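You operate a simulated robot arm through the tools that you are given. There is no shell and no other tool. Be economical: measure what you need, move in short steps, check, and stop when the job is done.

You are at the controls of a simulated robot arm. One attempt, no reset.

TASK
Take the clear beaker and leave it on the rollers of the roller stand. Then put the small carton on the press end of the steel bench away on the shelf of the pipe table. Then take the blue cup and put it on top of the white block. Then take the tall steel pot and leave it on the ledge behind the length gauge. Then fetch the scouring pad and set it on the small grey tray. Then close the yellow drawer. Then pull the top bench drawer open. The order counts. Set down upright: tall steel pot.

It is judged by the outcome, as a careful person would: the job done as asked, and still so three seconds after it is handed in. It fails if anything else is knocked over, pushed out of place, dropped, spilled or broken.

THE ROBOT
A 7-joint arm with a fingered hand on a trunk, on a base that drives. Base frame: it is fixed to the floor where the robot stands at the start and does not move with it; the origin is under the middle of the robot, x ahead of it, y to its left, z up; the surface under the hand at the start is at about z = 85. Units: cm, degrees, N and s.
With the tool pointing down near the work surface it reaches from about 36 to 84 cm from the robot's upright axis, wherever it stands. Its first joint turns from -115.0 to 115.0 degrees. Places, roughly: blue cup (10x10x6 cm) [-80, 130, 90]; clear beaker (6x6x6 cm) [50, 20, 90]; ledge behind the length gauge (21x61 cm) [-112, -74, 88]; rollers of the roller stand [-220, 400, 40]; scouring pad (6x10x4 cm) [-110, 120, 90]; shelf of the pipe table [-650, 20, 30]; small carton [50, 0, 100]; small grey tray (20x13x3 cm) [-110, 560, 90]; tall steel pot (8x8x12 cm) [-100, 140, 90]; top bench drawer [50, -30, 60]; white block (10x10x6 cm) [70, -20, 90]; yellow drawer [-150, -40, 70]. Payload 5 kg.
The TCP is the grasp point between the finger pads, 3.2 cm short of the fingertips. In the tool frame z runs along the fingers and y along their closing line. Largest opening 16 cm; the body of the gripper starts 8.9 cm behind the TCP. The gripper is a hand of 4 fingers: y runs from the thumb to the fingers, the wrist lies at [0, 0, -26.7] in the tool frame, and closing takes about 1.5 s.
Orientation is told as [roll, pitch, yaw] about the base's x, y, z axes, in that order, counted from this pose: with the fingers straight down and closing along the base's y, the tool's x points along the base's -x, its y along +y and its z along -z.

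THE INTERFACE
- The arm moves only by the tool nudge_tool. Its arguments are lists of equal length, an entry for each row: "dp": the shift along the tool's x, y, z in cm, a list of three; "dr": the turn, a rotation vector about the tool's x, y, z in degrees, a list of three. In form: {"dp": [[tx, ty, tz], ...], "dr": [[rx, ry, rz], ...]}. A call has 1 to 10 rows; each row shifts and turns the commanded pose from where the row before left it, along the tool's axes as they then stand. "grip" is the gripper command, from -1 (shut) to 1 (fully open), values between in proportion, set as the call begins (left out, the last holds). Rows are played at 5 a second. More than 5 cm and 8.6 degrees between two rows, or a gripper value outside its range, and nothing of the call is played. Where a pose cannot be reached the arm comes as near as it can. A force on the tool above 40 N (or 10 N above the force at the start of the call, whichever is more), or a blocked arm, ends the call early, and 0.2 s more pass. Each finger travels about 10.8 cm/s and halts on what it meets, pressing with about 32 N; the grip force reading is that of the motor and also rises with nothing between the fingers. The clock runs only during rows and for 0.2 s after the last one: add rows that do not move to give the fingers time. It gives the time, the measured TCP pose, the force on the tool (base axes), the opening and the grip force at its end, in the units of the frame above (readings bear some noise), with the torque about the TCP (base axes, N m) and any sound that the robot's microphone picked up, and new pictures: "show" is both (left out), scene, wrist or none.
- Cameras (640 x 400 px; columns grow to the right, rows downward): "scene" is now at [0.55, 12.32, 161.45]; the picture's right is [-0.47, -0.88, 0.00], its down [-0.71, 0.38, -0.59] and it looks along [0.52, -0.28, -0.81] (base axes); focal length 247 px, centre (320, 200). "wrist" rides on the gripper at [8, -0.4, -11.4] in the tool frame; the picture's right is [0.05, 1.00, 0.00], its down [-0.82, 0.04, -0.58] and it looks along [-0.58, 0.03, 0.82] (tool axes); focal length 265 px, centre (320, 200).
- move_column(by): slides the trunk up (or, below 0, down) by that many cm; the arm and the scene camera ride with it, the base frame stays. It gives what a move gives, with no picture.
- drive_base(legs): drives the robot by 1 to 6 legs, each [ahead, turn to the left] in cm and degrees, along the robot's own axes; the way and the turn of a leg run together, so that a leg with both is an arc; at most 150 cm and 180 degrees a leg. The arm and the cameras ride along, it lands a little off, and it stops where it bumps. It gives what a move gives, and a new picture of the scene camera.
- move_fingers(finger1, finger2, finger3, thumb_bend): sets how far each is bent, from 0 (flat) to 1 (curled in); at 0.3 the hand is open as for a grip, at 0.7 the pads meet at the TCP. One left out holds its place. A second passes; each finger stops where it meets its share of the squeeze, and holds until it gets a number again. A gripper value or a shape takes the hand back. It gives what a move gives, with no picture; readings hold the bend of each and the force on the fingers (four entries, about 0 where the hand has none), thumb and palm.
- set_grasp(shape): the hand has 4 fingers and takes this shape, open, in about a second: jaw (thumb against the fingers, like two jaws); tri (thumb and two fingers); tip (a fingertip pinch); poke (one finger out to press); point (the index stretched); flat (the hand flat); cup (the hand cupped); fist (a fist). The gripper value then closes the fingers along that shape, each until it touches; the sizes above hold for jaw. It gives what a move gives, with no picture.
- head_to(pan, tilt): turns the head with the scene camera to pan (to the left, within 155 degrees either way) and tilt (down, from -29 to 69), counted from straight ahead of the robot. It gives what a move gives, and a new picture of the scene camera.
- pixel_to_xyz(camera, pixels): for up to 12 pixels [column, row] of the newest picture of that camera ("zoom" is the newest enlarged one), the place [x, y, z] in the base frame of the surface seen there, good to about 0.2 cm. No time passes.
- inspect(camera, box): a new picture of the part [left, top, right, bottom] of that camera's present view, enlarged. No time passes.
- hand_in(): hands the job in; it is judged then, once.

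Go step by step. Measure first, check grasps and placings, and put right what went wrong. The budget is 124 turns and 260 pictures, counting those below and the enlarged ones. Unless the task says otherwise, let go and move clear before handing in.

The tools are called by a JSON object that holds its "api" and its "payload". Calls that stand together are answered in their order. nudge_tool: Moves the arm, as the interface text tells. Its arguments: {"type":"object","properties":{"dp":{"type":"array"},"dr":{"type":"array"},"grip":{"type":"number"},"show":{"type":"string","enum":["both","scene","wrist","none"]}},"required":["dp","dr"]} The other tools are called the same way: move_column (by) slides the trunk up or down; set_grasp (shape) gives the hand a shape; move_fingers (finger1, finger2, finger3, thumb_bend) moves the fingers one by one; drive_base (legs) drives the base; head_to (pan, tilt) turns the head that bears the scene camera; pixel_to_xyz (camera, pixels) gives the place of the surface under pixels of a picture; inspect (camera, box) takes an enlarged picture of a part of a camera's view; hand_in () hands the job in.

At the start:

```text
time: 0.0
ee_pos: [54.4, -3.99, 108.96]
orientation: [0.0, 0.0, -0.1]
contact_force: [0.4, 0.7, 0.7]
torque: [0.02, 0.0, 0.0]
width: 15.97
grip_force: 0.1
shape: jaw
bend: [0.3, 0.3, 0.3, 0.3]
finger forces: [0.0, 0.1, 0.0, 0.1, 0.0, 0.0]
trunk travel left (down, up): [-75.0, 24.0]
robot x, y, heading: [-0.03, -0.01, -0.0]
head pan, tilt: [-28.0, 53.9]
```

scene: 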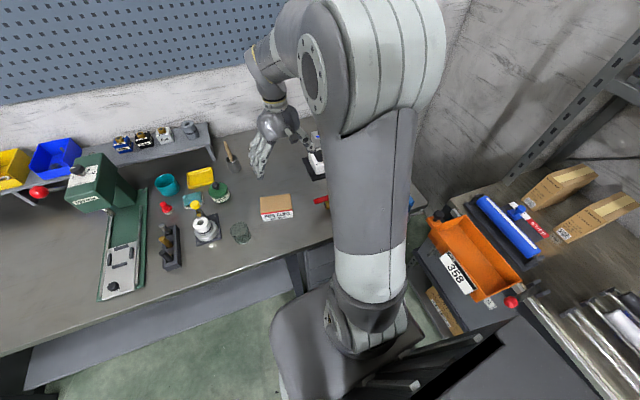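
wrist: 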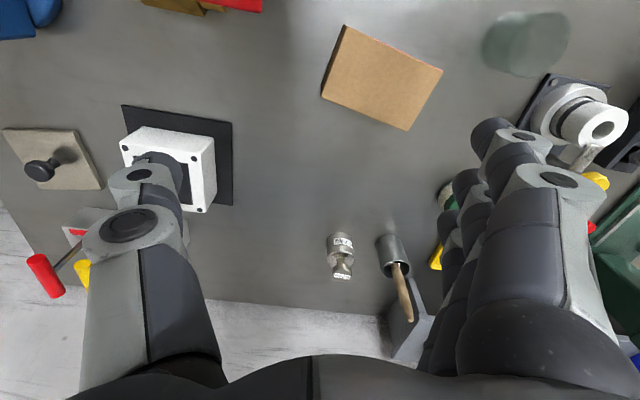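

The scene shows the clear beaker near (241,233) and the carton near (276,207); the wrist view shows the carton at (380,78) and beaker at (525,45). I'll measure them first.

{"api": "pixel_to_xyz", "payload": {"camera": "wrist", "pixels": [[345, 27], [440, 70], [407, 130], [323, 97], [525, 30], [525, 65], [490, 45], [565, 40], [170, 150], [215, 200], [125, 140], [600, 30]]}}

{"api": "inspect", "payload": {"camera": "scene", "box": [140, 120, 340, 270]}}

{"api": "head_to", "payload": {"pan": 90, "tilt": 25}}

{"api": "head_to", "payload": {"pan": 150, "tilt": 25}}

{"api": "head_to", "payload": {"pan": -150, "tilt": 25}}

```text
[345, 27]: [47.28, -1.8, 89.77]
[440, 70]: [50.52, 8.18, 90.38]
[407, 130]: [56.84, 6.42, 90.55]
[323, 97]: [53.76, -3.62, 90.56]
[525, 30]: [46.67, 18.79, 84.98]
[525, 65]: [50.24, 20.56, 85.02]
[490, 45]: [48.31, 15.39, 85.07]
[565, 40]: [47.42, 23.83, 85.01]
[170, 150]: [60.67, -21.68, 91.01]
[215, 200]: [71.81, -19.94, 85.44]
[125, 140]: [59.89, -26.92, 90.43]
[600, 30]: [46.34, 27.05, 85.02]
```

```text
2.67 times, centred on (240, 195) of scene
```

zoom: 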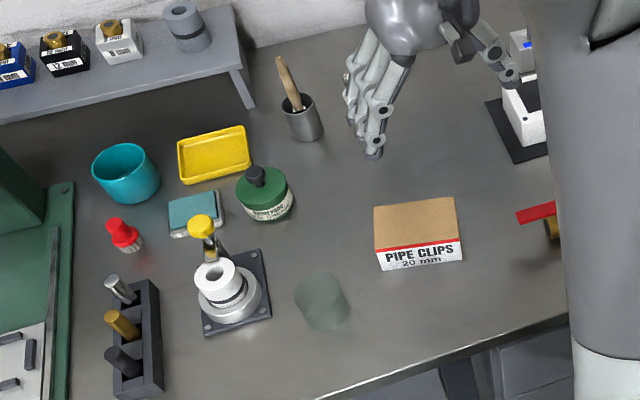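

```text
time: 2.0
ee_pos: [54.37, -3.97, 108.96]
orientation: [0.0, -0.1, 0.0]
contact_force: [-0.5, -0.2, 0.4]
torque: [0.0, 0.03, -0.02]
width: 15.99
grip_force: 0.1
shape: jaw
bend: [0.3, 0.3, 0.3, 0.3]
finger forces: [0.0, 0.0, 0.0, 0.1, 0.0, 0.0]
trunk travel left (down, up): [-75.0, 24.0]
robot x, y, heading: [0.2, -0.13, -0.4]
head pan, tilt: [90.0, 25.0]
```

scene: 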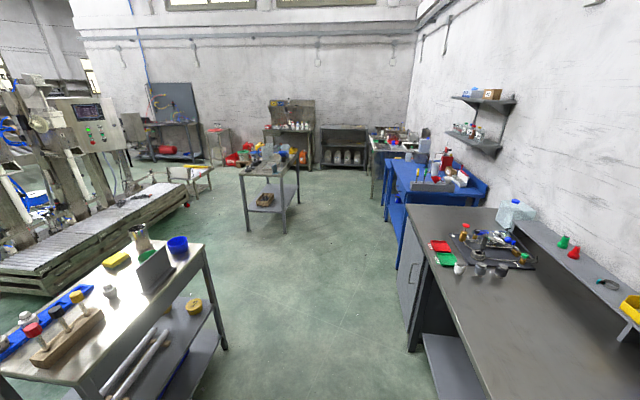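

```text
time: 3.3
ee_pos: [54.38, -4.0, 109.05]
orientation: [0.0, 0.1, 0.0]
contact_force: [-0.2, -0.3, -0.7]
torque: [-0.06, -0.02, -0.02]
width: 15.97
grip_force: 0.0
shape: jaw
bend: [0.3, 0.3, 0.3, 0.3]
finger forces: [0.1, 0.0, 0.0, 0.1, 0.1, 0.0]
trunk travel left (down, up): [-75.0, 24.0]
robot x, y, heading: [0.29, -0.13, -0.0]
head pan, tilt: [150.0, 25.0]
```

scene: 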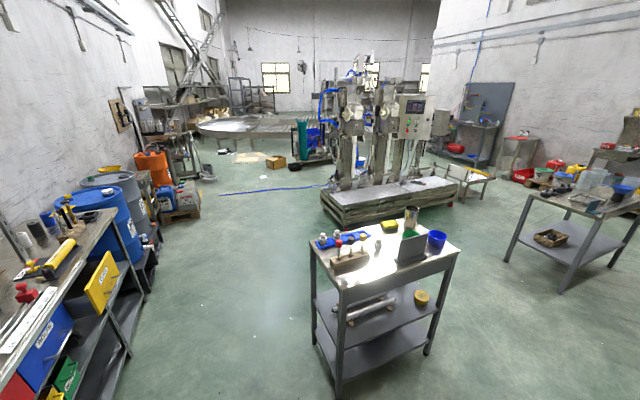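

```text
time: 7.4
ee_pos: [54.4, -4.01, 108.95]
orientation: [0.0, 0.0, -0.1]
contact_force: [0.1, -1.0, 0.8]
torque: [0.01, 0.0, 0.01]
width: 16.0
grip_force: 0.1
shape: jaw
bend: [0.3, 0.3, 0.3, 0.3]
finger forces: [0.1, 0.1, 0.0, 0.1, 0.0, 0.0]
trunk travel left (down, up): [-75.0, 24.0]
robot x, y, heading: [0.02, 0.34, -0.1]
head pan, tilt: [-150.0, 25.0]
```

scene: 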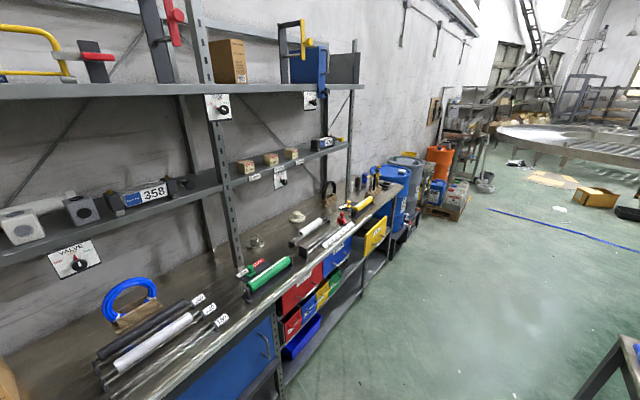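

The beaker (base centre near scene pixel (243,238)) works out at about [48,17,85..91]. The carton is about 10x7 cm at [52,2], top z 90.4. I'll move over the beaker for a closer look.

{"api": "nudge_tool", "payload": {"dp": [[1.28, 4.24, 0], [1.28, 4.24, 0], [1.28, 4.24, 0], [1.28, 4.24, 0], [1.28, 4.24, 0], [0, 0, 0]], "dr": [[0, 0, 0], [0, 0, 0], [0, 0, 0], [0, 0, 0], [0, 0, 0], [0, 0, 0]], "show": "wrist"}}

{"api": "head_to", "payload": {"pan": 120, "tilt": 20}}

{"api": "inspect", "payload": {"camera": "scene", "box": [220, 100, 420, 225]}}

```text
time: 8.8
ee_pos: [47.94, 17.17, 108.89]
orientation: [0.1, 0.0, 0.0]
contact_force: [0.3, 0.0, -0.6]
torque: [0.01, -0.01, -0.01]
width: 15.99
grip_force: 0.0
shape: jaw
bend: [0.3, 0.3, 0.3, 0.3]
finger forces: [0.0, 0.0, 0.0, 0.1, 0.0, 0.0]
trunk travel left (down, up): [-75.0, 24.0]
robot x, y, heading: [-0.41, 0.12, 0.2]
head pan, tilt: [-150.0, 25.0]
```

wrist: 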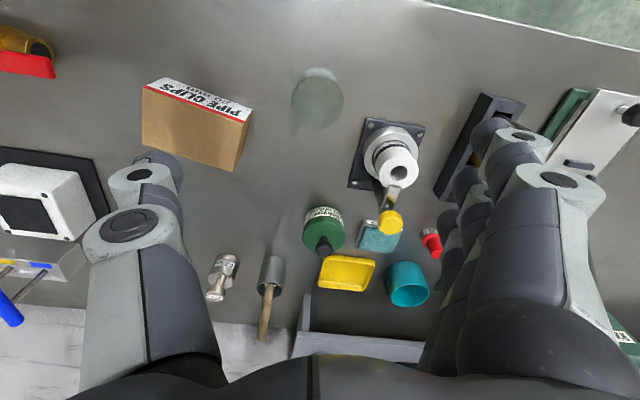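

```text
time: 12.5
ee_pos: [48.0, 17.25, 108.94]
orientation: [0.0, 0.0, 0.0]
contact_force: [-0.3, -0.7, 0.9]
torque: [-0.02, 0.02, 0.01]
width: 16.01
grip_force: 0.0
shape: jaw
bend: [0.3, 0.3, 0.3, 0.3]
finger forces: [0.0, 0.1, 0.0, 0.0, 0.0, 0.1]
trunk travel left (down, up): [-75.0, 24.0]
robot x, y, heading: [0.19, 0.27, 0.2]
head pan, tilt: [120.0, 20.0]
```

scene: 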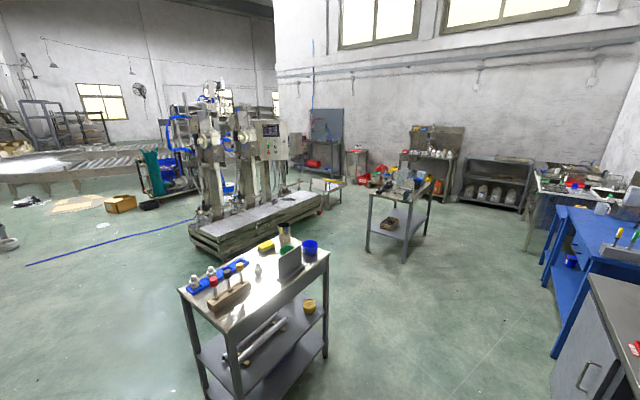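

```text
3.20 times, centred on (320, 162) of scene
```

zoom: 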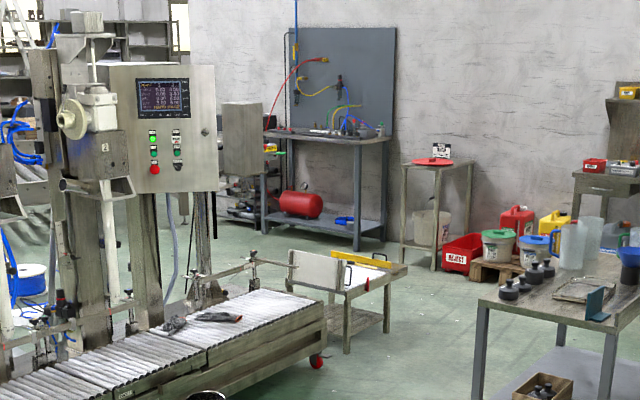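

The beaker lies in the wrist view at (318,100), bottom toward (318,105). In the zoom, a roller bed is at (230,330) and a small stand at (350,275); I'll measure which is at [-220,400,40].

{"api": "pixel_to_xyz", "payload": {"camera": "zoom", "pixels": [[120, 365], [260, 315], [325, 280], [365, 285], [350, 270], [400, 270], [200, 345], [320, 305], [290, 298], [60, 390]]}}

{"api": "pixel_to_xyz", "payload": {"camera": "wrist", "pixels": [[318, 70], [318, 127], [293, 105], [343, 105], [318, 100], [367, 118], [425, 125], [350, 187], [410, 190], [387, 150], [322, 215], [400, 170]]}}

{"api": "inspect", "payload": {"camera": "scene", "box": [290, 165, 354, 205]}}

{"api": "inspect", "payload": {"camera": "wrist", "box": [240, 40, 440, 165]}}

```text
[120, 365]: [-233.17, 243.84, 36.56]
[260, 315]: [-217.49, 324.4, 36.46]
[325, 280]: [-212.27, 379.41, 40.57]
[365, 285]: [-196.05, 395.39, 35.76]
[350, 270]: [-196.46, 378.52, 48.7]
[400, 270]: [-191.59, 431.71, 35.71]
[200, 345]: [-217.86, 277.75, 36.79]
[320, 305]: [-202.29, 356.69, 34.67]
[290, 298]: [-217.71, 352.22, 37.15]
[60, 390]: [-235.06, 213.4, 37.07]
```

```text
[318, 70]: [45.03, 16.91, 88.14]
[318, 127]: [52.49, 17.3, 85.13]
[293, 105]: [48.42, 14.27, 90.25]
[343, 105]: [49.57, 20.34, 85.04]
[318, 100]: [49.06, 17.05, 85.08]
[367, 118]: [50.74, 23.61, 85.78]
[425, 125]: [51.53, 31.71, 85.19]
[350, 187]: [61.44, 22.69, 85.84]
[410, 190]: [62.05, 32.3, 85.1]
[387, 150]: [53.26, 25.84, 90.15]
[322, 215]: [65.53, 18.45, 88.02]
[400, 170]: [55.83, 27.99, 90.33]
```

```text
10.00 times, centred on (322, 185) of scene
```

zoom: 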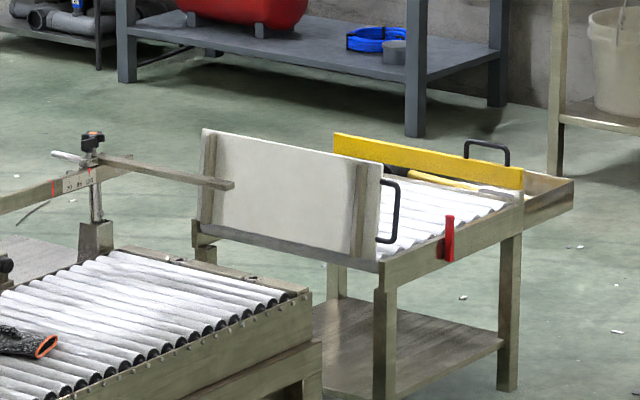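

```text
3.20 times, centred on (340, 102) of wrist
```

zoom: 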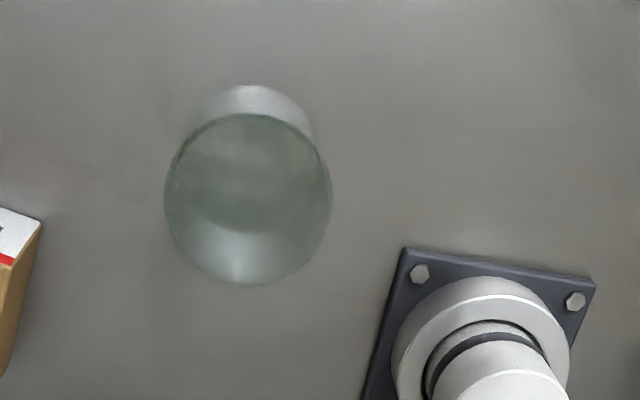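

The roller stand is a separate stand at about x -220..-190, y 380..430, rollers at z≈36. The beaker centre is about (47.7,17.1), rim z≈90.8, so I'll part-close to ~9.6 cm and lower to z≈89.5.

{"api": "nudge_tool", "payload": {"dp": [[0.2, -0.1, 0], [0, 0, 0], [0, 0, 0], [0, 0, 4], [0, 0, 4], [0, 0, 4], [0, 0, 4], [0, 0, 3], [0, 0, 0]], "dr": [[0, 0, 0], [0, 0, 0], [0, 0, 0], [0, 0, 0], [0, 0, 0], [0, 0, 0], [0, 0, 0], [0, 0, 0], [0, 0, 0]], "grip": 0.2, "show": "wrist"}}

{"api": "head_to", "payload": {"pan": 0, "tilt": 55}}

```text
time: 14.5
ee_pos: [47.68, 17.09, 89.78]
orientation: [0.1, -0.1, 0.0]
contact_force: [0.1, -1.0, 0.6]
torque: [0.0, 0.01, -0.04]
width: 9.64
grip_force: 0.1
shape: jaw
bend: [0.71, 0.71, 0.71, 0.69]
finger forces: [0.0, 0.1, 0.0, 0.0, 0.0, 0.0]
trunk travel left (down, up): [-75.0, 24.0]
robot x, y, heading: [0.23, 0.0, 0.1]
head pan, tilt: [120.0, 20.0]
```

wrist: 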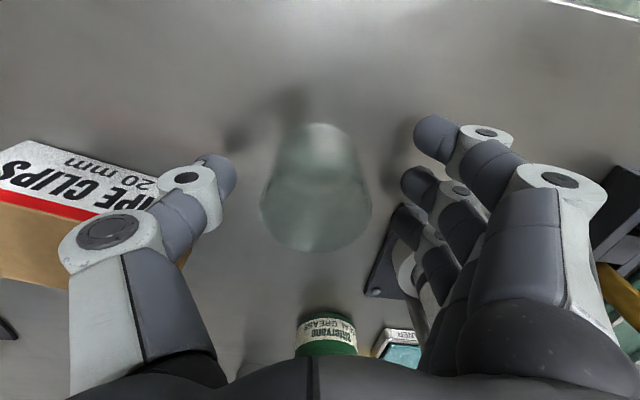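

```text
time: 16.5
ee_pos: [47.59, 17.18, 89.87]
orientation: [0.0, -0.1, 0.0]
contact_force: [-0.5, -0.1, -1.2]
torque: [0.0, -0.01, -0.01]
width: 9.65
grip_force: 0.1
shape: jaw
bend: [0.71, 0.71, 0.71, 0.69]
finger forces: [0.1, 0.0, 0.0, 0.0, 0.0, 0.0]
trunk travel left (down, up): [-75.0, 24.0]
robot x, y, heading: [0.22, -0.14, 0.0]
head pan, tilt: [0.0, 55.0]
```

scene: 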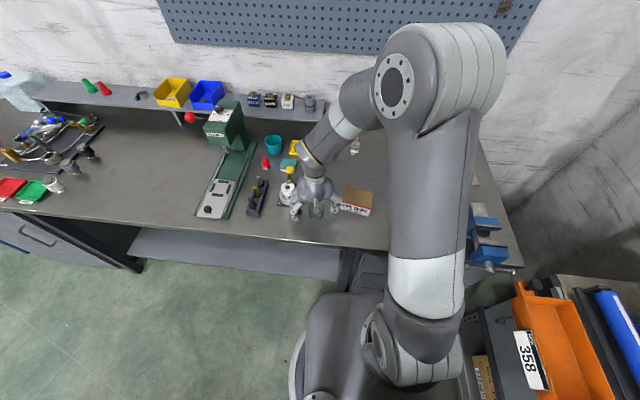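

The beaker sits between the thumb (210,190) and fingers (450,150), with clearance to the carton and stamp plate. Closing.

{"api": "nudge_tool", "payload": {"dp": [[0, 0, 0.3], [0, 0, 0], [0, 0, 0], [0, 0, 0], [0, 0, 0], [0, 0, 0], [0, 0, 0]], "dr": [[0, 0, 0], [0, 0, 0], [0, 0, 0], [0, 0, 0], [0, 0, 0], [0, 0, 0], [0, 0, 0]], "grip": -1, "show": "wrist"}}

```text
time: 18.1
ee_pos: [47.59, 17.13, 89.71]
orientation: [0.0, 0.1, 0.1]
contact_force: [-0.5, -0.6, -0.4]
torque: [-0.01, -0.02, 0.0]
width: 3.77
grip_force: 31.7
shape: jaw
bend: [0.7, 0.73, 0.73, 0.7]
finger forces: [7.6, 9.7, 10.7, 0.0, 25.9, 0.0]
trunk travel left (down, up): [-75.0, 24.0]
robot x, y, heading: [0.2, 0.12, 0.0]
head pan, tilt: [0.0, 55.0]
```

wrist: 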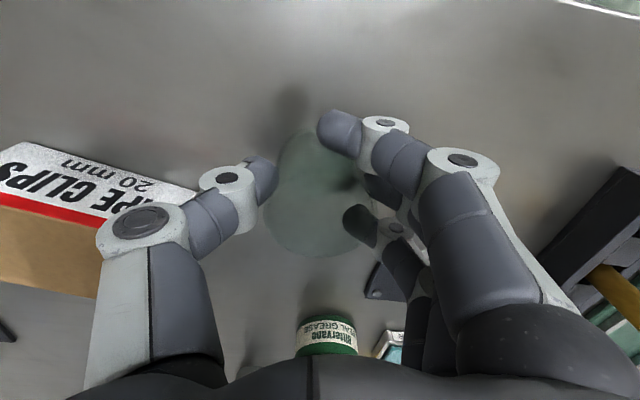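

All fingers press (8–11 N, thumb 26 N), so I'll lift and check.

{"api": "nudge_tool", "payload": {"dp": [[0, 0, -2], [0, 0, -3], [0, 0, -4], [0, 0, -4], [0, 0, -4], [0, 0, -4], [0, 0, 0]], "dr": [[0, 0, 0], [0, 0, 0], [0, 0, 0], [0, 0, 0], [0, 0, 0], [0, 0, 0], [0, 0, 0]], "show": "both"}}

{"api": "head_to", "payload": {"pan": 155, "tilt": 60}}

{"api": "head_to", "payload": {"pan": 90, "tilt": 55}}

```text
time: 19.7
ee_pos: [47.81, 17.27, 110.62]
orientation: [-0.1, 0.0, -0.1]
contact_force: [-0.6, -0.3, -0.4]
torque: [-0.02, 0.01, -0.01]
width: 3.75
grip_force: 32.1
shape: jaw
bend: [0.7, 0.73, 0.73, 0.7]
finger forces: [8.0, 10.0, 11.9, 0.0, 25.9, 0.0]
trunk travel left (down, up): [-75.0, 24.0]
robot x, y, heading: [-0.22, 0.18, -0.0]
head pan, tilt: [0.0, 55.0]
```

scene: 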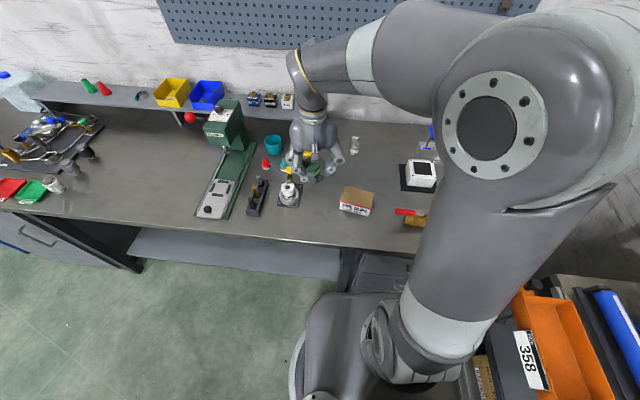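
wrist: 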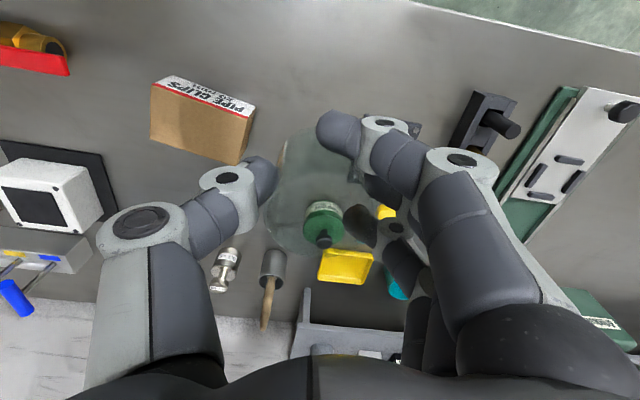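

```text
time: 22.1
ee_pos: [47.78, 17.2, 110.64]
orientation: [0.0, 0.0, 0.0]
contact_force: [0.1, 0.3, 0.0]
torque: [0.01, 0.0, -0.02]
width: 3.75
grip_force: 32.6
shape: jaw
bend: [0.7, 0.73, 0.73, 0.7]
finger forces: [8.0, 9.9, 11.9, 0.1, 25.9, 0.0]
trunk travel left (down, up): [-75.0, 24.0]
robot x, y, heading: [-0.11, -0.01, 0.1]
head pan, tilt: [154.7, 60.0]
```

scene: 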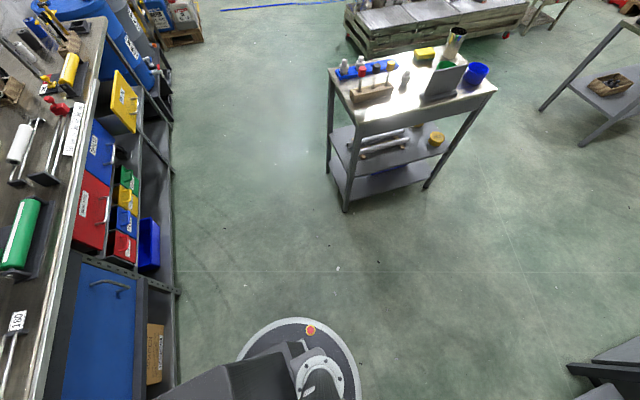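

```text
time: 23.4
ee_pos: [47.77, 17.13, 110.58]
orientation: [0.0, 0.0, 0.0]
contact_force: [-0.1, 0.2, -0.5]
torque: [0.0, 0.0, 0.0]
width: 3.75
grip_force: 31.7
shape: jaw
bend: [0.7, 0.73, 0.73, 0.7]
finger forces: [8.0, 9.9, 11.8, 0.1, 25.8, 0.0]
trunk travel left (down, up): [-75.0, 24.0]
robot x, y, heading: [0.19, -0.3, -0.0]
head pan, tilt: [90.0, 55.0]
```

scene: 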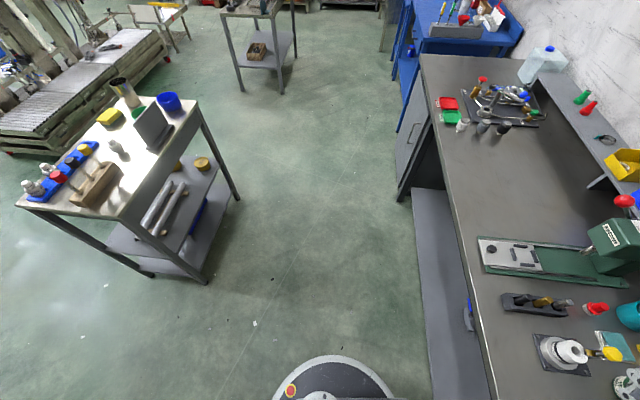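

The beaker is held. Now I'll map the route: measure cart corners, bench edge, and the second table.

{"api": "pixel_to_xyz", "payload": {"camera": "scene", "pixels": [[18, 203], [125, 218], [205, 117], [95, 100], [208, 283], [240, 200], [243, 90], [297, 65], [400, 198], [430, 100], [30, 150], [170, 65]]}}

{"api": "inspect", "payload": {"camera": "scene", "box": [0, 70, 260, 300]}}

{"api": "head_to", "payload": {"pan": 110, "tilt": 30}}

{"api": "pixel_to_xyz", "payload": {"camera": "scene", "pixels": [[320, 150], [300, 165]]}}

```text
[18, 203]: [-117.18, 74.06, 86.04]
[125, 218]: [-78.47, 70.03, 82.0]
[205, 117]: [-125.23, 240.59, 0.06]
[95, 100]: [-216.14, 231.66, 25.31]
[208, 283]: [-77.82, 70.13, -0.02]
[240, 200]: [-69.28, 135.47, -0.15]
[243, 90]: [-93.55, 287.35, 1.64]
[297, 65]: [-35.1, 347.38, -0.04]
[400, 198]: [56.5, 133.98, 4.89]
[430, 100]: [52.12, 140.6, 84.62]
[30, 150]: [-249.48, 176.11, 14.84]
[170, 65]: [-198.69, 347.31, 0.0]
```

```text
1.74 times, centred on (130, 185) of scene
```

zoom: 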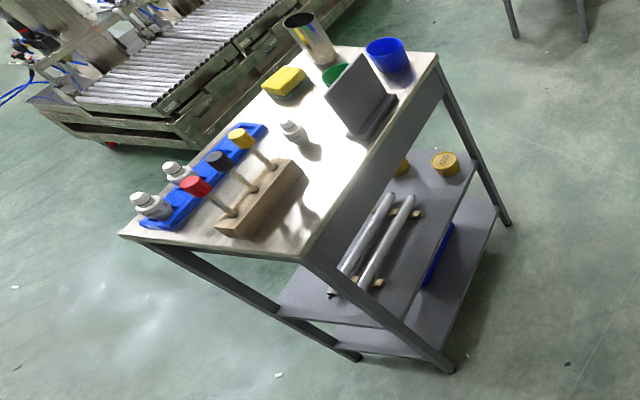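

```text
time: 24.3
ee_pos: [47.8, 17.21, 110.56]
orientation: [0.0, 0.1, 0.0]
contact_force: [0.1, 0.8, 0.3]
torque: [-0.01, 0.02, 0.05]
width: 3.77
grip_force: 32.1
shape: jaw
bend: [0.7, 0.73, 0.73, 0.7]
finger forces: [8.0, 9.9, 11.9, 0.0, 25.9, 0.2]
trunk travel left (down, up): [-75.0, 24.0]
robot x, y, heading: [-0.16, -0.02, -0.1]
head pan, tilt: [110.0, 30.0]
```

scene: 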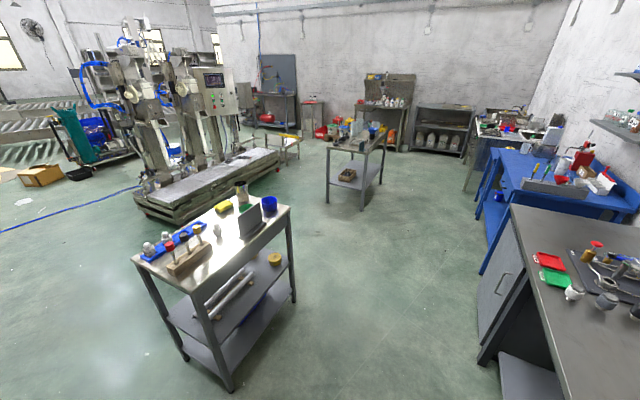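

```text
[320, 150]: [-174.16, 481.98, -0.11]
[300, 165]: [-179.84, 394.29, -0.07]
```

The cart occupies about x −118..−70, y 70..140. The second table is at x −93..−35, y 287..350, and the conveyor edge is at x≈−200. I'll back up, turn left and drive along x≈−15.

{"api": "drive_base", "payload": {"legs": [[-15, 0], [0, 90], [150, 0], [60, 0], [0, 72]]}}

```text
time: 42.6
ee_pos: [-59.76, 211.44, 110.6]
orientation: [0.0, 0.0, 159.3]
contact_force: [-0.1, 0.6, 0.2]
torque: [0.03, -0.01, -0.01]
width: 3.73
grip_force: 32.0
shape: jaw
bend: [0.7, 0.73, 0.73, 0.7]
finger forces: [6.7, 10.0, 11.8, 0.1, 25.6, 0.0]
trunk travel left (down, up): [-75.0, 24.0]
robot x, y, heading: [-9.15, 210.74, 159.3]
head pan, tilt: [110.0, 30.0]
```

scene: 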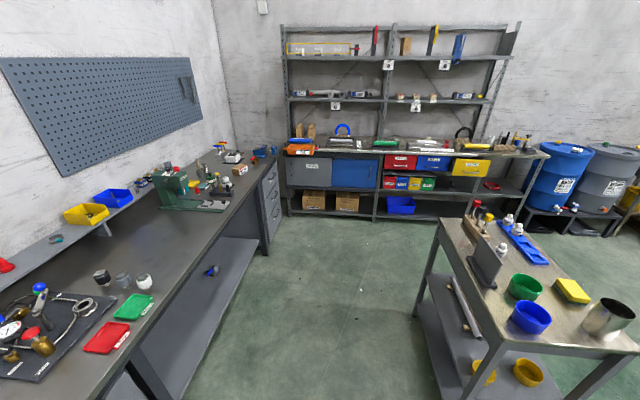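

Robot is at (−9,211,159°). Continue to (−132,257) and turn to face +y.

{"api": "drive_base", "payload": {"legs": [[131, 0], [0, -69]]}}

{"api": "head_to", "payload": {"pan": 20, "tilt": 35}}

{"api": "inspect", "payload": {"camera": "scene", "box": [200, 100, 440, 250]}}

```text
time: 52.1
ee_pos: [-148.51, 302.01, 110.54]
orientation: [0.1, 0.1, 91.3]
contact_force: [-0.3, 0.2, 0.2]
torque: [0.02, 0.01, -0.03]
width: 3.71
grip_force: 32.3
shape: jaw
bend: [0.7, 0.73, 0.73, 0.7]
finger forces: [6.4, 10.0, 11.8, 0.0, 25.4, 0.0]
trunk travel left (down, up): [-75.0, 24.0]
robot x, y, heading: [-130.06, 254.62, 91.3]
head pan, tilt: [110.0, 30.0]
```

scene: 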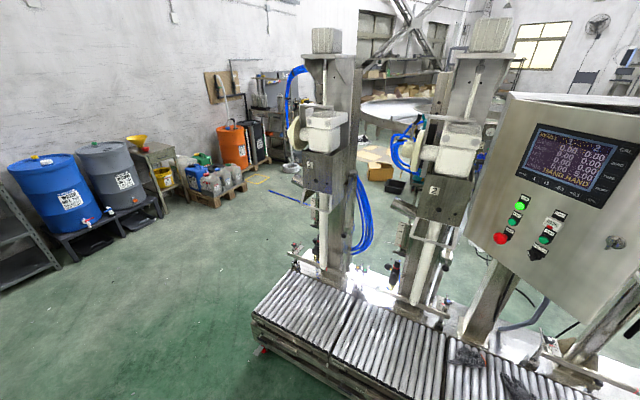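

```text
time: 53.8
ee_pos: [-148.69, 301.91, 110.51]
orientation: [0.0, 0.1, 91.4]
contact_force: [0.5, 0.5, -1.2]
torque: [-0.01, 0.0, -0.04]
width: 3.69
grip_force: 32.1
shape: jaw
bend: [0.7, 0.73, 0.73, 0.7]
finger forces: [6.3, 10.0, 11.8, 0.0, 25.3, 0.0]
trunk travel left (down, up): [-75.0, 24.0]
robot x, y, heading: [-130.15, 254.59, 91.5]
head pan, tilt: [20.0, 35.0]
```

scene: 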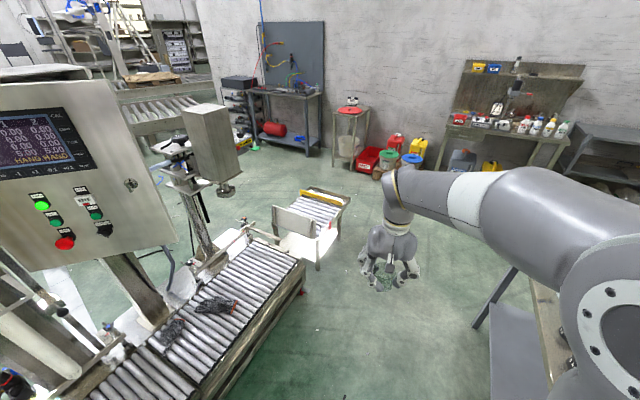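

```text
2.67 times, centred on (320, 175) of scene
```

zoom: 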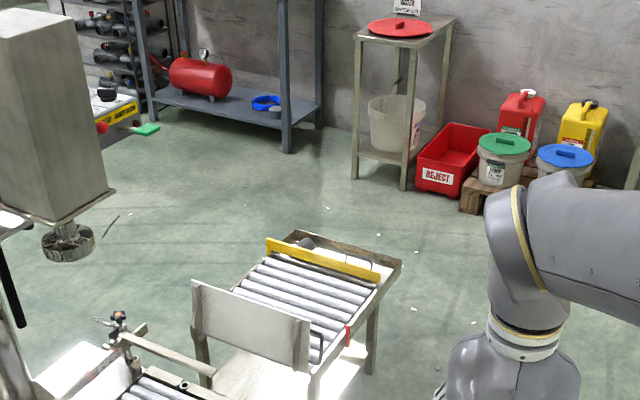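

The stand's rollers are visible in the zoom around (310,295), between the white plate and the yellow fence. Measuring.

{"api": "pixel_to_xyz", "payload": {"camera": "zoom", "pixels": [[270, 265], [365, 290], [245, 290], [330, 325], [310, 285], [300, 305], [400, 262], [345, 335], [270, 243], [378, 272], [195, 285], [306, 322]]}}

```text
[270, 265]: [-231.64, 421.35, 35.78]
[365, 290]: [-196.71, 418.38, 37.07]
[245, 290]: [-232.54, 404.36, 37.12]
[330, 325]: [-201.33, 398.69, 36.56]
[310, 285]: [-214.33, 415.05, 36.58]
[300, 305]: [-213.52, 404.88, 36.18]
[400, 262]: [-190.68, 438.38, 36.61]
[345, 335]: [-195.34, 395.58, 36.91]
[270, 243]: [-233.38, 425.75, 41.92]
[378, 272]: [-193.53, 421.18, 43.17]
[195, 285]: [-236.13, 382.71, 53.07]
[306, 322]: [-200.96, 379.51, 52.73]
```

Rollers run along x from −232 to −197, with y about 385–422 free and z≈36.8. I'll drive to about (−148,401) facing −x.

{"api": "drive_base", "payload": {"legs": [[0, 5], [148, 0], [0, 83]]}}

{"api": "head_to", "payload": {"pan": 0, "tilt": 55}}

```text
time: 65.1
ee_pos: [-194.95, 382.16, 110.63]
orientation: [0.0, 0.0, -179.6]
contact_force: [-0.4, 0.8, -0.4]
torque: [-0.01, 0.03, 0.0]
width: 3.67
grip_force: 32.0
shape: jaw
bend: [0.7, 0.73, 0.73, 0.7]
finger forces: [6.1, 10.0, 12.1, 0.0, 25.3, 0.0]
trunk travel left (down, up): [-75.0, 24.0]
robot x, y, heading: [-147.36, 399.4, -179.9]
head pan, tilt: [20.0, 35.0]
```

scene: 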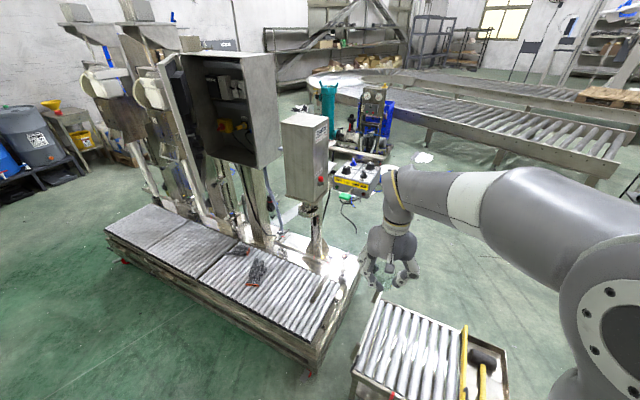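

```text
time: 65.9
ee_pos: [-194.96, 382.08, 110.65]
orientation: [-0.1, 0.0, -179.6]
contact_force: [-0.8, -0.6, 0.1]
torque: [0.0, -0.01, 0.03]
width: 3.69
grip_force: 31.5
shape: jaw
bend: [0.7, 0.73, 0.73, 0.7]
finger forces: [6.2, 10.0, 12.1, 0.1, 25.1, 0.0]
trunk travel left (down, up): [-75.0, 24.0]
robot x, y, heading: [-147.46, 399.85, -179.7]
head pan, tilt: [0.0, 55.0]
```

scene: 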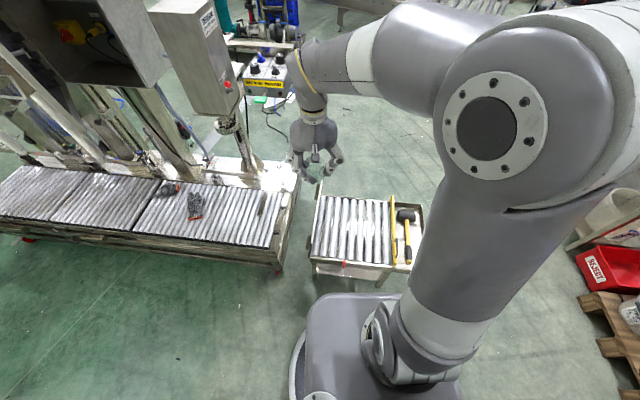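

Beaker still held. I'll shift to over the roller centre (−213,404), then lower the column.

{"api": "nudge_tool", "payload": {"dp": [[-3, -3.67, 0], [-3, -3.67, 0], [-3, -3.67, 0], [-3, -3.67, 0], [-3, -3.67, 0], [-3, -3.67, 0], [0, 0, 0]], "dr": [[0, 0, 0], [0, 0, 0], [0, 0, 0], [0, 0, 0], [0, 0, 0], [0, 0, 0], [0, 0, 0]], "show": "wrist"}}

{"api": "move_column", "payload": {"by": -56}}

{"api": "inspect", "payload": {"camera": "wrist", "box": [0, 0, 640, 400]}}

{"api": "inspect", "payload": {"camera": "scene", "box": [220, 150, 440, 290]}}

```text
time: 67.5
ee_pos: [-212.87, 404.1, 110.66]
orientation: [0.0, 0.0, -179.6]
contact_force: [0.9, 0.9, -0.3]
torque: [-0.03, 0.04, 0.0]
width: 3.67
grip_force: 32.7
shape: jaw
bend: [0.7, 0.73, 0.73, 0.7]
finger forces: [6.4, 10.0, 12.2, 0.0, 24.9, 0.0]
trunk travel left (down, up): [-75.0, 24.0]
robot x, y, heading: [-147.12, 399.7, -179.6]
head pan, tilt: [0.0, 55.0]
```

wrist: 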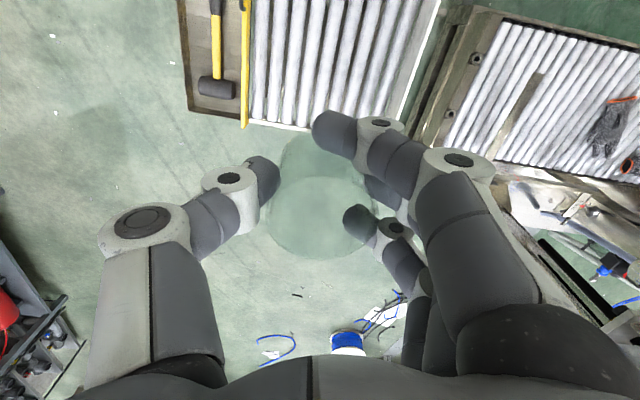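

```text
refused: -56 is not a number from -40 to 40
```

```text
1.00 times, centred on (320, 200) of wrist (not enlarged: the box is as wide or as high as the picture)
```

zoom: 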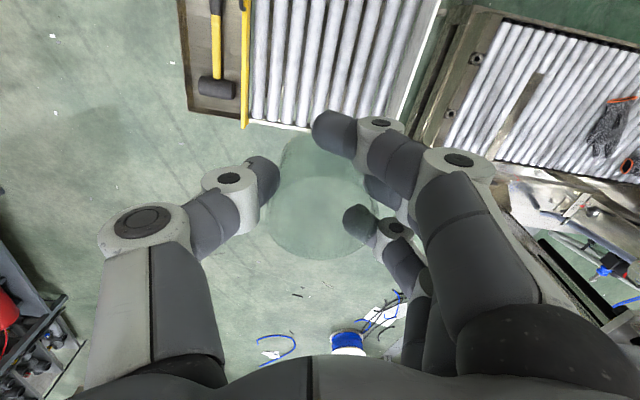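

```text
2.86 times, centred on (330, 220) of scene
```

zoom: 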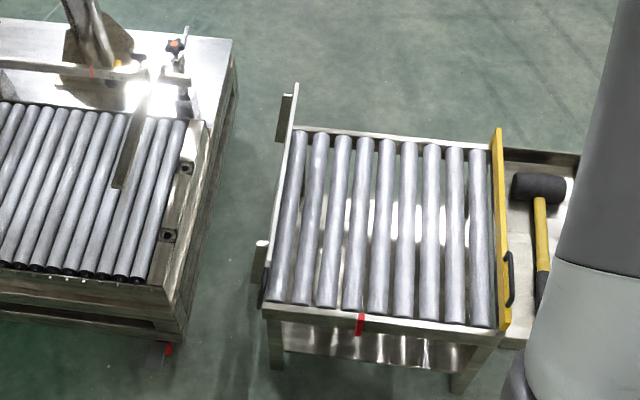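

Rollers have a pitch of roughly 4.4 cm, so the beaker must be centred over a gap. I'll sample roller heights across row 225 of the zoom to find the crests.

{"api": "pixel_to_xyz", "payload": {"camera": "zoom", "pixels": [[354, 220], [360, 220], [366, 220], [372, 220], [378, 220], [384, 220], [390, 220], [396, 220], [402, 220], [408, 220], [414, 220], [432, 220]]}}

{"api": "inspect", "payload": {"camera": "scene", "box": [300, 185, 400, 270]}}

{"api": "pixel_to_xyz", "payload": {"camera": "zoom", "pixels": [[200, 200], [210, 200], [220, 200], [230, 200], [240, 200], [250, 200], [260, 200], [270, 200], [280, 200], [290, 200], [300, 200], [310, 200]]}}

```text
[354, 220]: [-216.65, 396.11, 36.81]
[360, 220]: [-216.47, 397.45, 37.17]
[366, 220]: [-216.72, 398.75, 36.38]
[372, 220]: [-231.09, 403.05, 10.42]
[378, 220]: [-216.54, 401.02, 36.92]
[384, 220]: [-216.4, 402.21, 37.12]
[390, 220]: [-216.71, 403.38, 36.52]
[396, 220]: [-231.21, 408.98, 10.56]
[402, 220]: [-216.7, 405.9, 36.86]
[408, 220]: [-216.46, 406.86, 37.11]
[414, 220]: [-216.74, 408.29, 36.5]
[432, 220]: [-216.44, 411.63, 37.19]
```

```text
4.71 times, centred on (350, 228) of scene
```

zoom: 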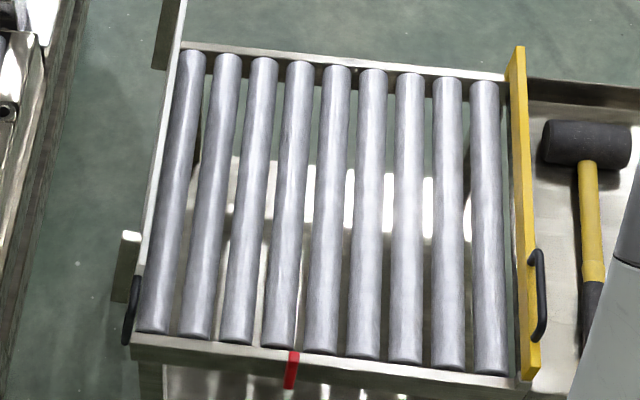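

```text
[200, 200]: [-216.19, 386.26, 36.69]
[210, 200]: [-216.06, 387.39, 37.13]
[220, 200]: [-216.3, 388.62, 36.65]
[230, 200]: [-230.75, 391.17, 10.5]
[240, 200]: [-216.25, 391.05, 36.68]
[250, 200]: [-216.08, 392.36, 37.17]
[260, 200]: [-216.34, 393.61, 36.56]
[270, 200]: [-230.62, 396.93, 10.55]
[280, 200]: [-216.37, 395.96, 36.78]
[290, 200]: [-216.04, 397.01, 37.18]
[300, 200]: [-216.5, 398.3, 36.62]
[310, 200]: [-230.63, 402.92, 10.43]
```

Crests lie at y≈402.0 and 406.9 (z 37.2), so the gap centre is y=404.45. I'll shift 0.4 cm and lower the column.

{"api": "nudge_tool", "payload": {"dp": [[0, -0.4, 0]], "dr": [[0, 0, 0]], "show": "none"}}

{"api": "move_column", "payload": {"by": -36}}

{"api": "move_column", "payload": {"by": -20}}

{"api": "inspect", "payload": {"camera": "wrist", "box": [160, 60, 480, 260]}}

{"api": "inspect", "payload": {"camera": "scene", "box": [160, 100, 480, 300]}}

```text
time: 67.9
ee_pos: [-212.92, 404.45, 110.54]
orientation: [0.0, 0.0, -179.6]
contact_force: [0.1, 0.4, -0.2]
torque: [0.01, -0.01, -0.01]
width: 3.63
grip_force: 32.1
shape: jaw
bend: [0.7, 0.73, 0.73, 0.7]
finger forces: [6.5, 9.9, 12.2, 0.0, 25.0, 0.1]
trunk travel left (down, up): [-75.0, 24.0]
robot x, y, heading: [-147.12, 399.64, -179.7]
head pan, tilt: [0.0, 55.0]
```

```text
time: 71.4
ee_pos: [-212.77, 404.46, 74.47]
orientation: [0.0, 0.0, -179.6]
contact_force: [-0.3, 0.0, -0.3]
torque: [0.03, 0.01, 0.0]
width: 3.65
grip_force: 32.1
shape: jaw
bend: [0.7, 0.73, 0.73, 0.7]
finger forces: [6.4, 10.0, 12.2, 0.0, 25.0, 0.0]
trunk travel left (down, up): [-39.0, 60.0]
robot x, y, heading: [-146.87, 399.7, -179.7]
head pan, tilt: [0.0, 55.0]
```

```text
time: 73.6
ee_pos: [-212.86, 404.45, 54.62]
orientation: [0.0, 0.0, -179.8]
contact_force: [-0.1, 0.3, -0.6]
torque: [0.0, -0.02, 0.0]
width: 3.66
grip_force: 31.9
shape: jaw
bend: [0.7, 0.73, 0.73, 0.7]
finger forces: [6.3, 10.1, 12.4, 0.1, 25.0, 0.0]
trunk travel left (down, up): [-19.0, 80.0]
robot x, y, heading: [-147.25, 400.1, -179.6]
head pan, tilt: [0.0, 55.0]
```

```text
2.00 times, centred on (320, 160) of wrist
```

zoom: 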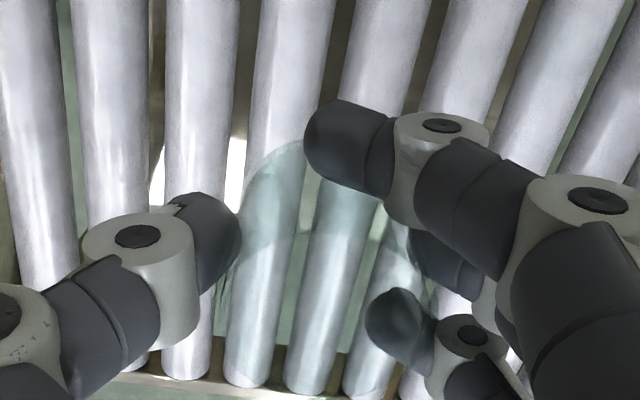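

```text
2.00 times, centred on (320, 200) of scene
```

zoom: 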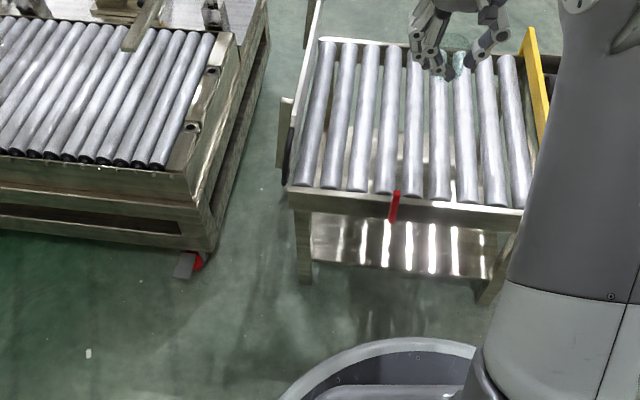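

The hand is over the rollers. Lowering more, then touching down in small steps.

{"api": "move_column", "payload": {"by": -11}}

{"api": "nudge_tool", "payload": {"dp": [[0, 0, 0.4], [0, 0, 0.4], [0, 0, 0.3], [0, 0, 0.3], [0, 0, 0]], "dr": [[0, 0, 0], [0, 0, 0], [0, 0, 0], [0, 0, 0], [0, 0, 0]], "show": "wrist"}}

```text
time: 75.0
ee_pos: [-212.83, 404.41, 43.56]
orientation: [0.1, 0.0, -179.6]
contact_force: [-0.3, 0.7, -0.2]
torque: [0.02, 0.04, 0.02]
width: 3.67
grip_force: 31.9
shape: jaw
bend: [0.7, 0.73, 0.73, 0.7]
finger forces: [6.4, 10.1, 12.3, 0.1, 25.0, 0.1]
trunk travel left (down, up): [-8.0, 91.0]
robot x, y, heading: [-147.43, 399.63, -179.5]
head pan, tilt: [0.0, 55.0]
```

```text
time: 76.2
ee_pos: [-212.77, 404.37, 42.18]
orientation: [0.1, 0.0, -179.6]
contact_force: [0.2, -0.7, -0.6]
torque: [0.0, -0.01, -0.02]
width: 3.64
grip_force: 32.4
shape: jaw
bend: [0.7, 0.73, 0.73, 0.7]
finger forces: [6.6, 10.1, 12.4, 0.0, 25.0, 0.0]
trunk travel left (down, up): [-8.0, 91.0]
robot x, y, heading: [-147.64, 399.9, -179.8]
head pan, tilt: [0.0, 55.0]
```

wrist: 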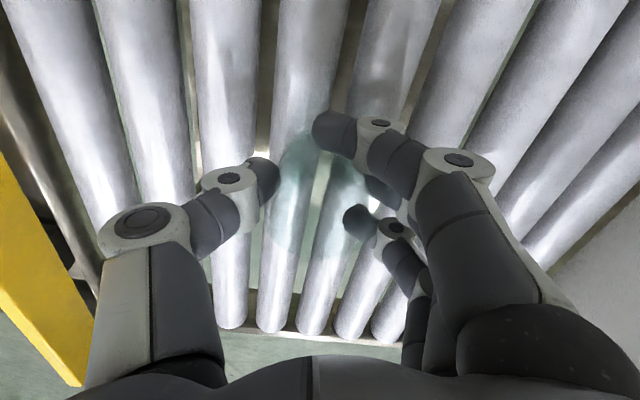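

No contact yet at TCP z 42.2; the gap at (318,165) lines up with the beaker. Continue in fine steps.

{"api": "nudge_tool", "payload": {"dp": [[0, 0, 0.2], [0, 0, 0.2], [0, 0, 0.1], [0, 0, 0]], "dr": [[0, 0, 0], [0, 0, 0], [0, 0, 0], [0, 0, 0]], "show": "none"}}

```text
time: 77.2
ee_pos: [-212.81, 404.55, 41.76]
orientation: [-0.1, 0.0, -179.6]
contact_force: [0.0, 0.7, 8.3]
torque: [-0.09, 0.1, -0.02]
width: 3.66
grip_force: 31.7
shape: jaw
bend: [0.7, 0.73, 0.73, 0.7]
finger forces: [6.4, 10.6, 12.7, 0.0, 26.5, 0.1]
trunk travel left (down, up): [-8.0, 91.0]
robot x, y, heading: [-147.26, 399.64, -179.5]
head pan, tilt: [0.0, 55.0]
```

Contact at 8 N: the beaker is on the rollers. Opening to ~10 cm.

{"api": "nudge_tool", "payload": {"dp": [[0, 0, -0.1], [0, 0, 0], [0, 0, 0], [0, 0, 0], [0, 0, 0]], "dr": [[0, 0, 0], [0, 0, 0], [0, 0, 0], [0, 0, 0], [0, 0, 0]], "grip": 0.3, "show": "wrist"}}

```text
time: 78.4
ee_pos: [-212.82, 404.49, 41.81]
orientation: [-0.1, 0.0, -179.6]
contact_force: [0.4, 0.0, 0.6]
torque: [0.02, -0.02, 0.0]
width: 10.35
grip_force: 0.1
shape: jaw
bend: [0.7, 0.7, 0.7, 0.67]
finger forces: [0.0, 0.0, 0.1, 0.0, 0.0, 0.0]
trunk travel left (down, up): [-8.0, 91.0]
robot x, y, heading: [-147.37, 399.47, -179.8]
head pan, tilt: [0.0, 55.0]
```

wrist: 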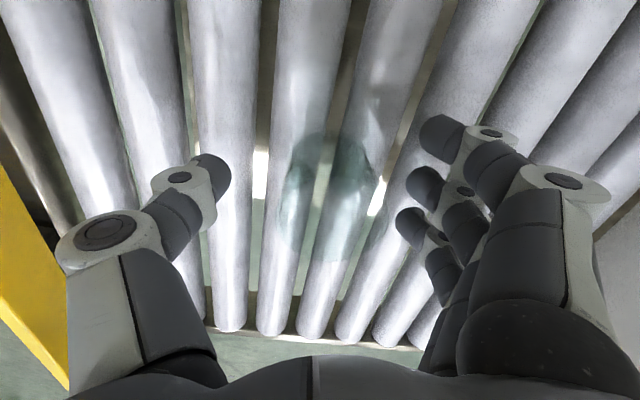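

Released; the beaker stands at (328,190). I'll rise straight up and check it.

{"api": "nudge_tool", "payload": {"dp": [[0, 0, -1], [0, 0, -3], [0, 0, -4], [0, 0, -4], [0, 0, -4], [0, 0, 0]], "dr": [[0, 0, 0], [0, 0, 0], [0, 0, 0], [0, 0, 0], [0, 0, 0], [0, 0, 0]], "show": "both"}}

{"api": "inspect", "payload": {"camera": "wrist", "box": [220, 40, 420, 165]}}

{"api": "inspect", "payload": {"camera": "scene", "box": [320, 90, 448, 170]}}

```text
time: 79.8
ee_pos: [-212.66, 404.33, 57.53]
orientation: [0.1, 0.0, -179.6]
contact_force: [-0.4, 0.8, -0.6]
torque: [0.02, 0.0, 0.0]
width: 10.37
grip_force: 0.1
shape: jaw
bend: [0.7, 0.7, 0.7, 0.67]
finger forces: [0.0, 0.1, 0.0, 0.0, 0.1, 0.1]
trunk travel left (down, up): [-8.0, 91.0]
robot x, y, heading: [-146.97, 399.6, -179.5]
head pan, tilt: [0.0, 55.0]
```

scene: 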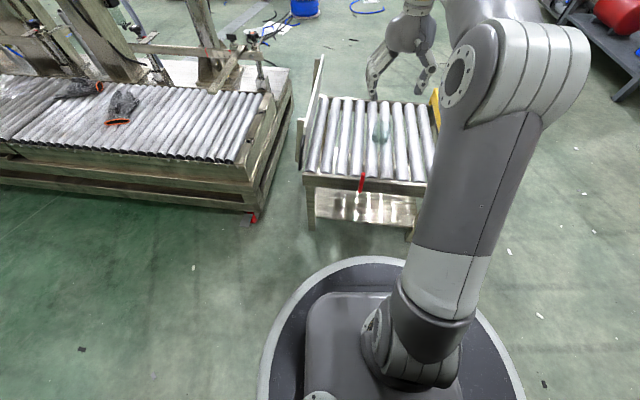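
wrist: 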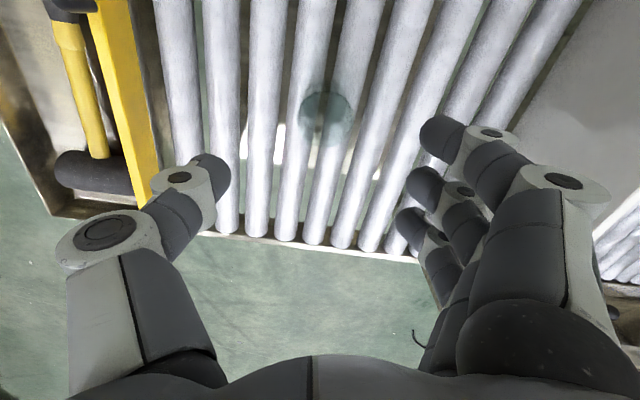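

```text
3.20 times, centred on (320, 102) of wrist
```

zoom: 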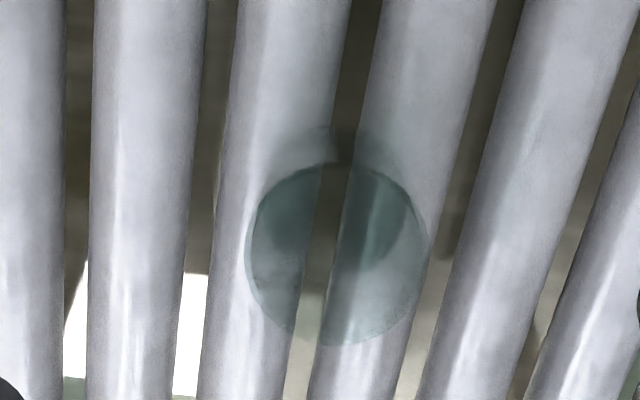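

```text
5.00 times, centred on (384, 130) of scene
```

zoom: 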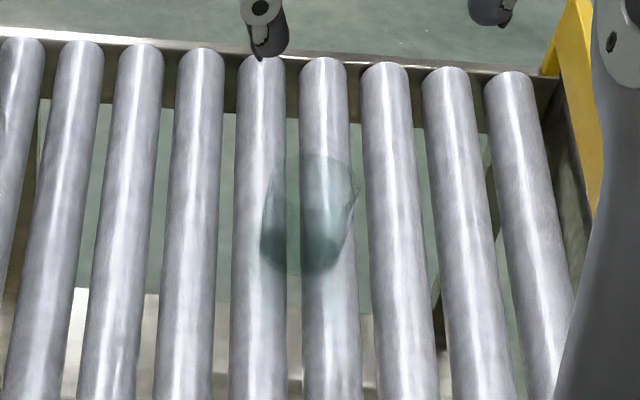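

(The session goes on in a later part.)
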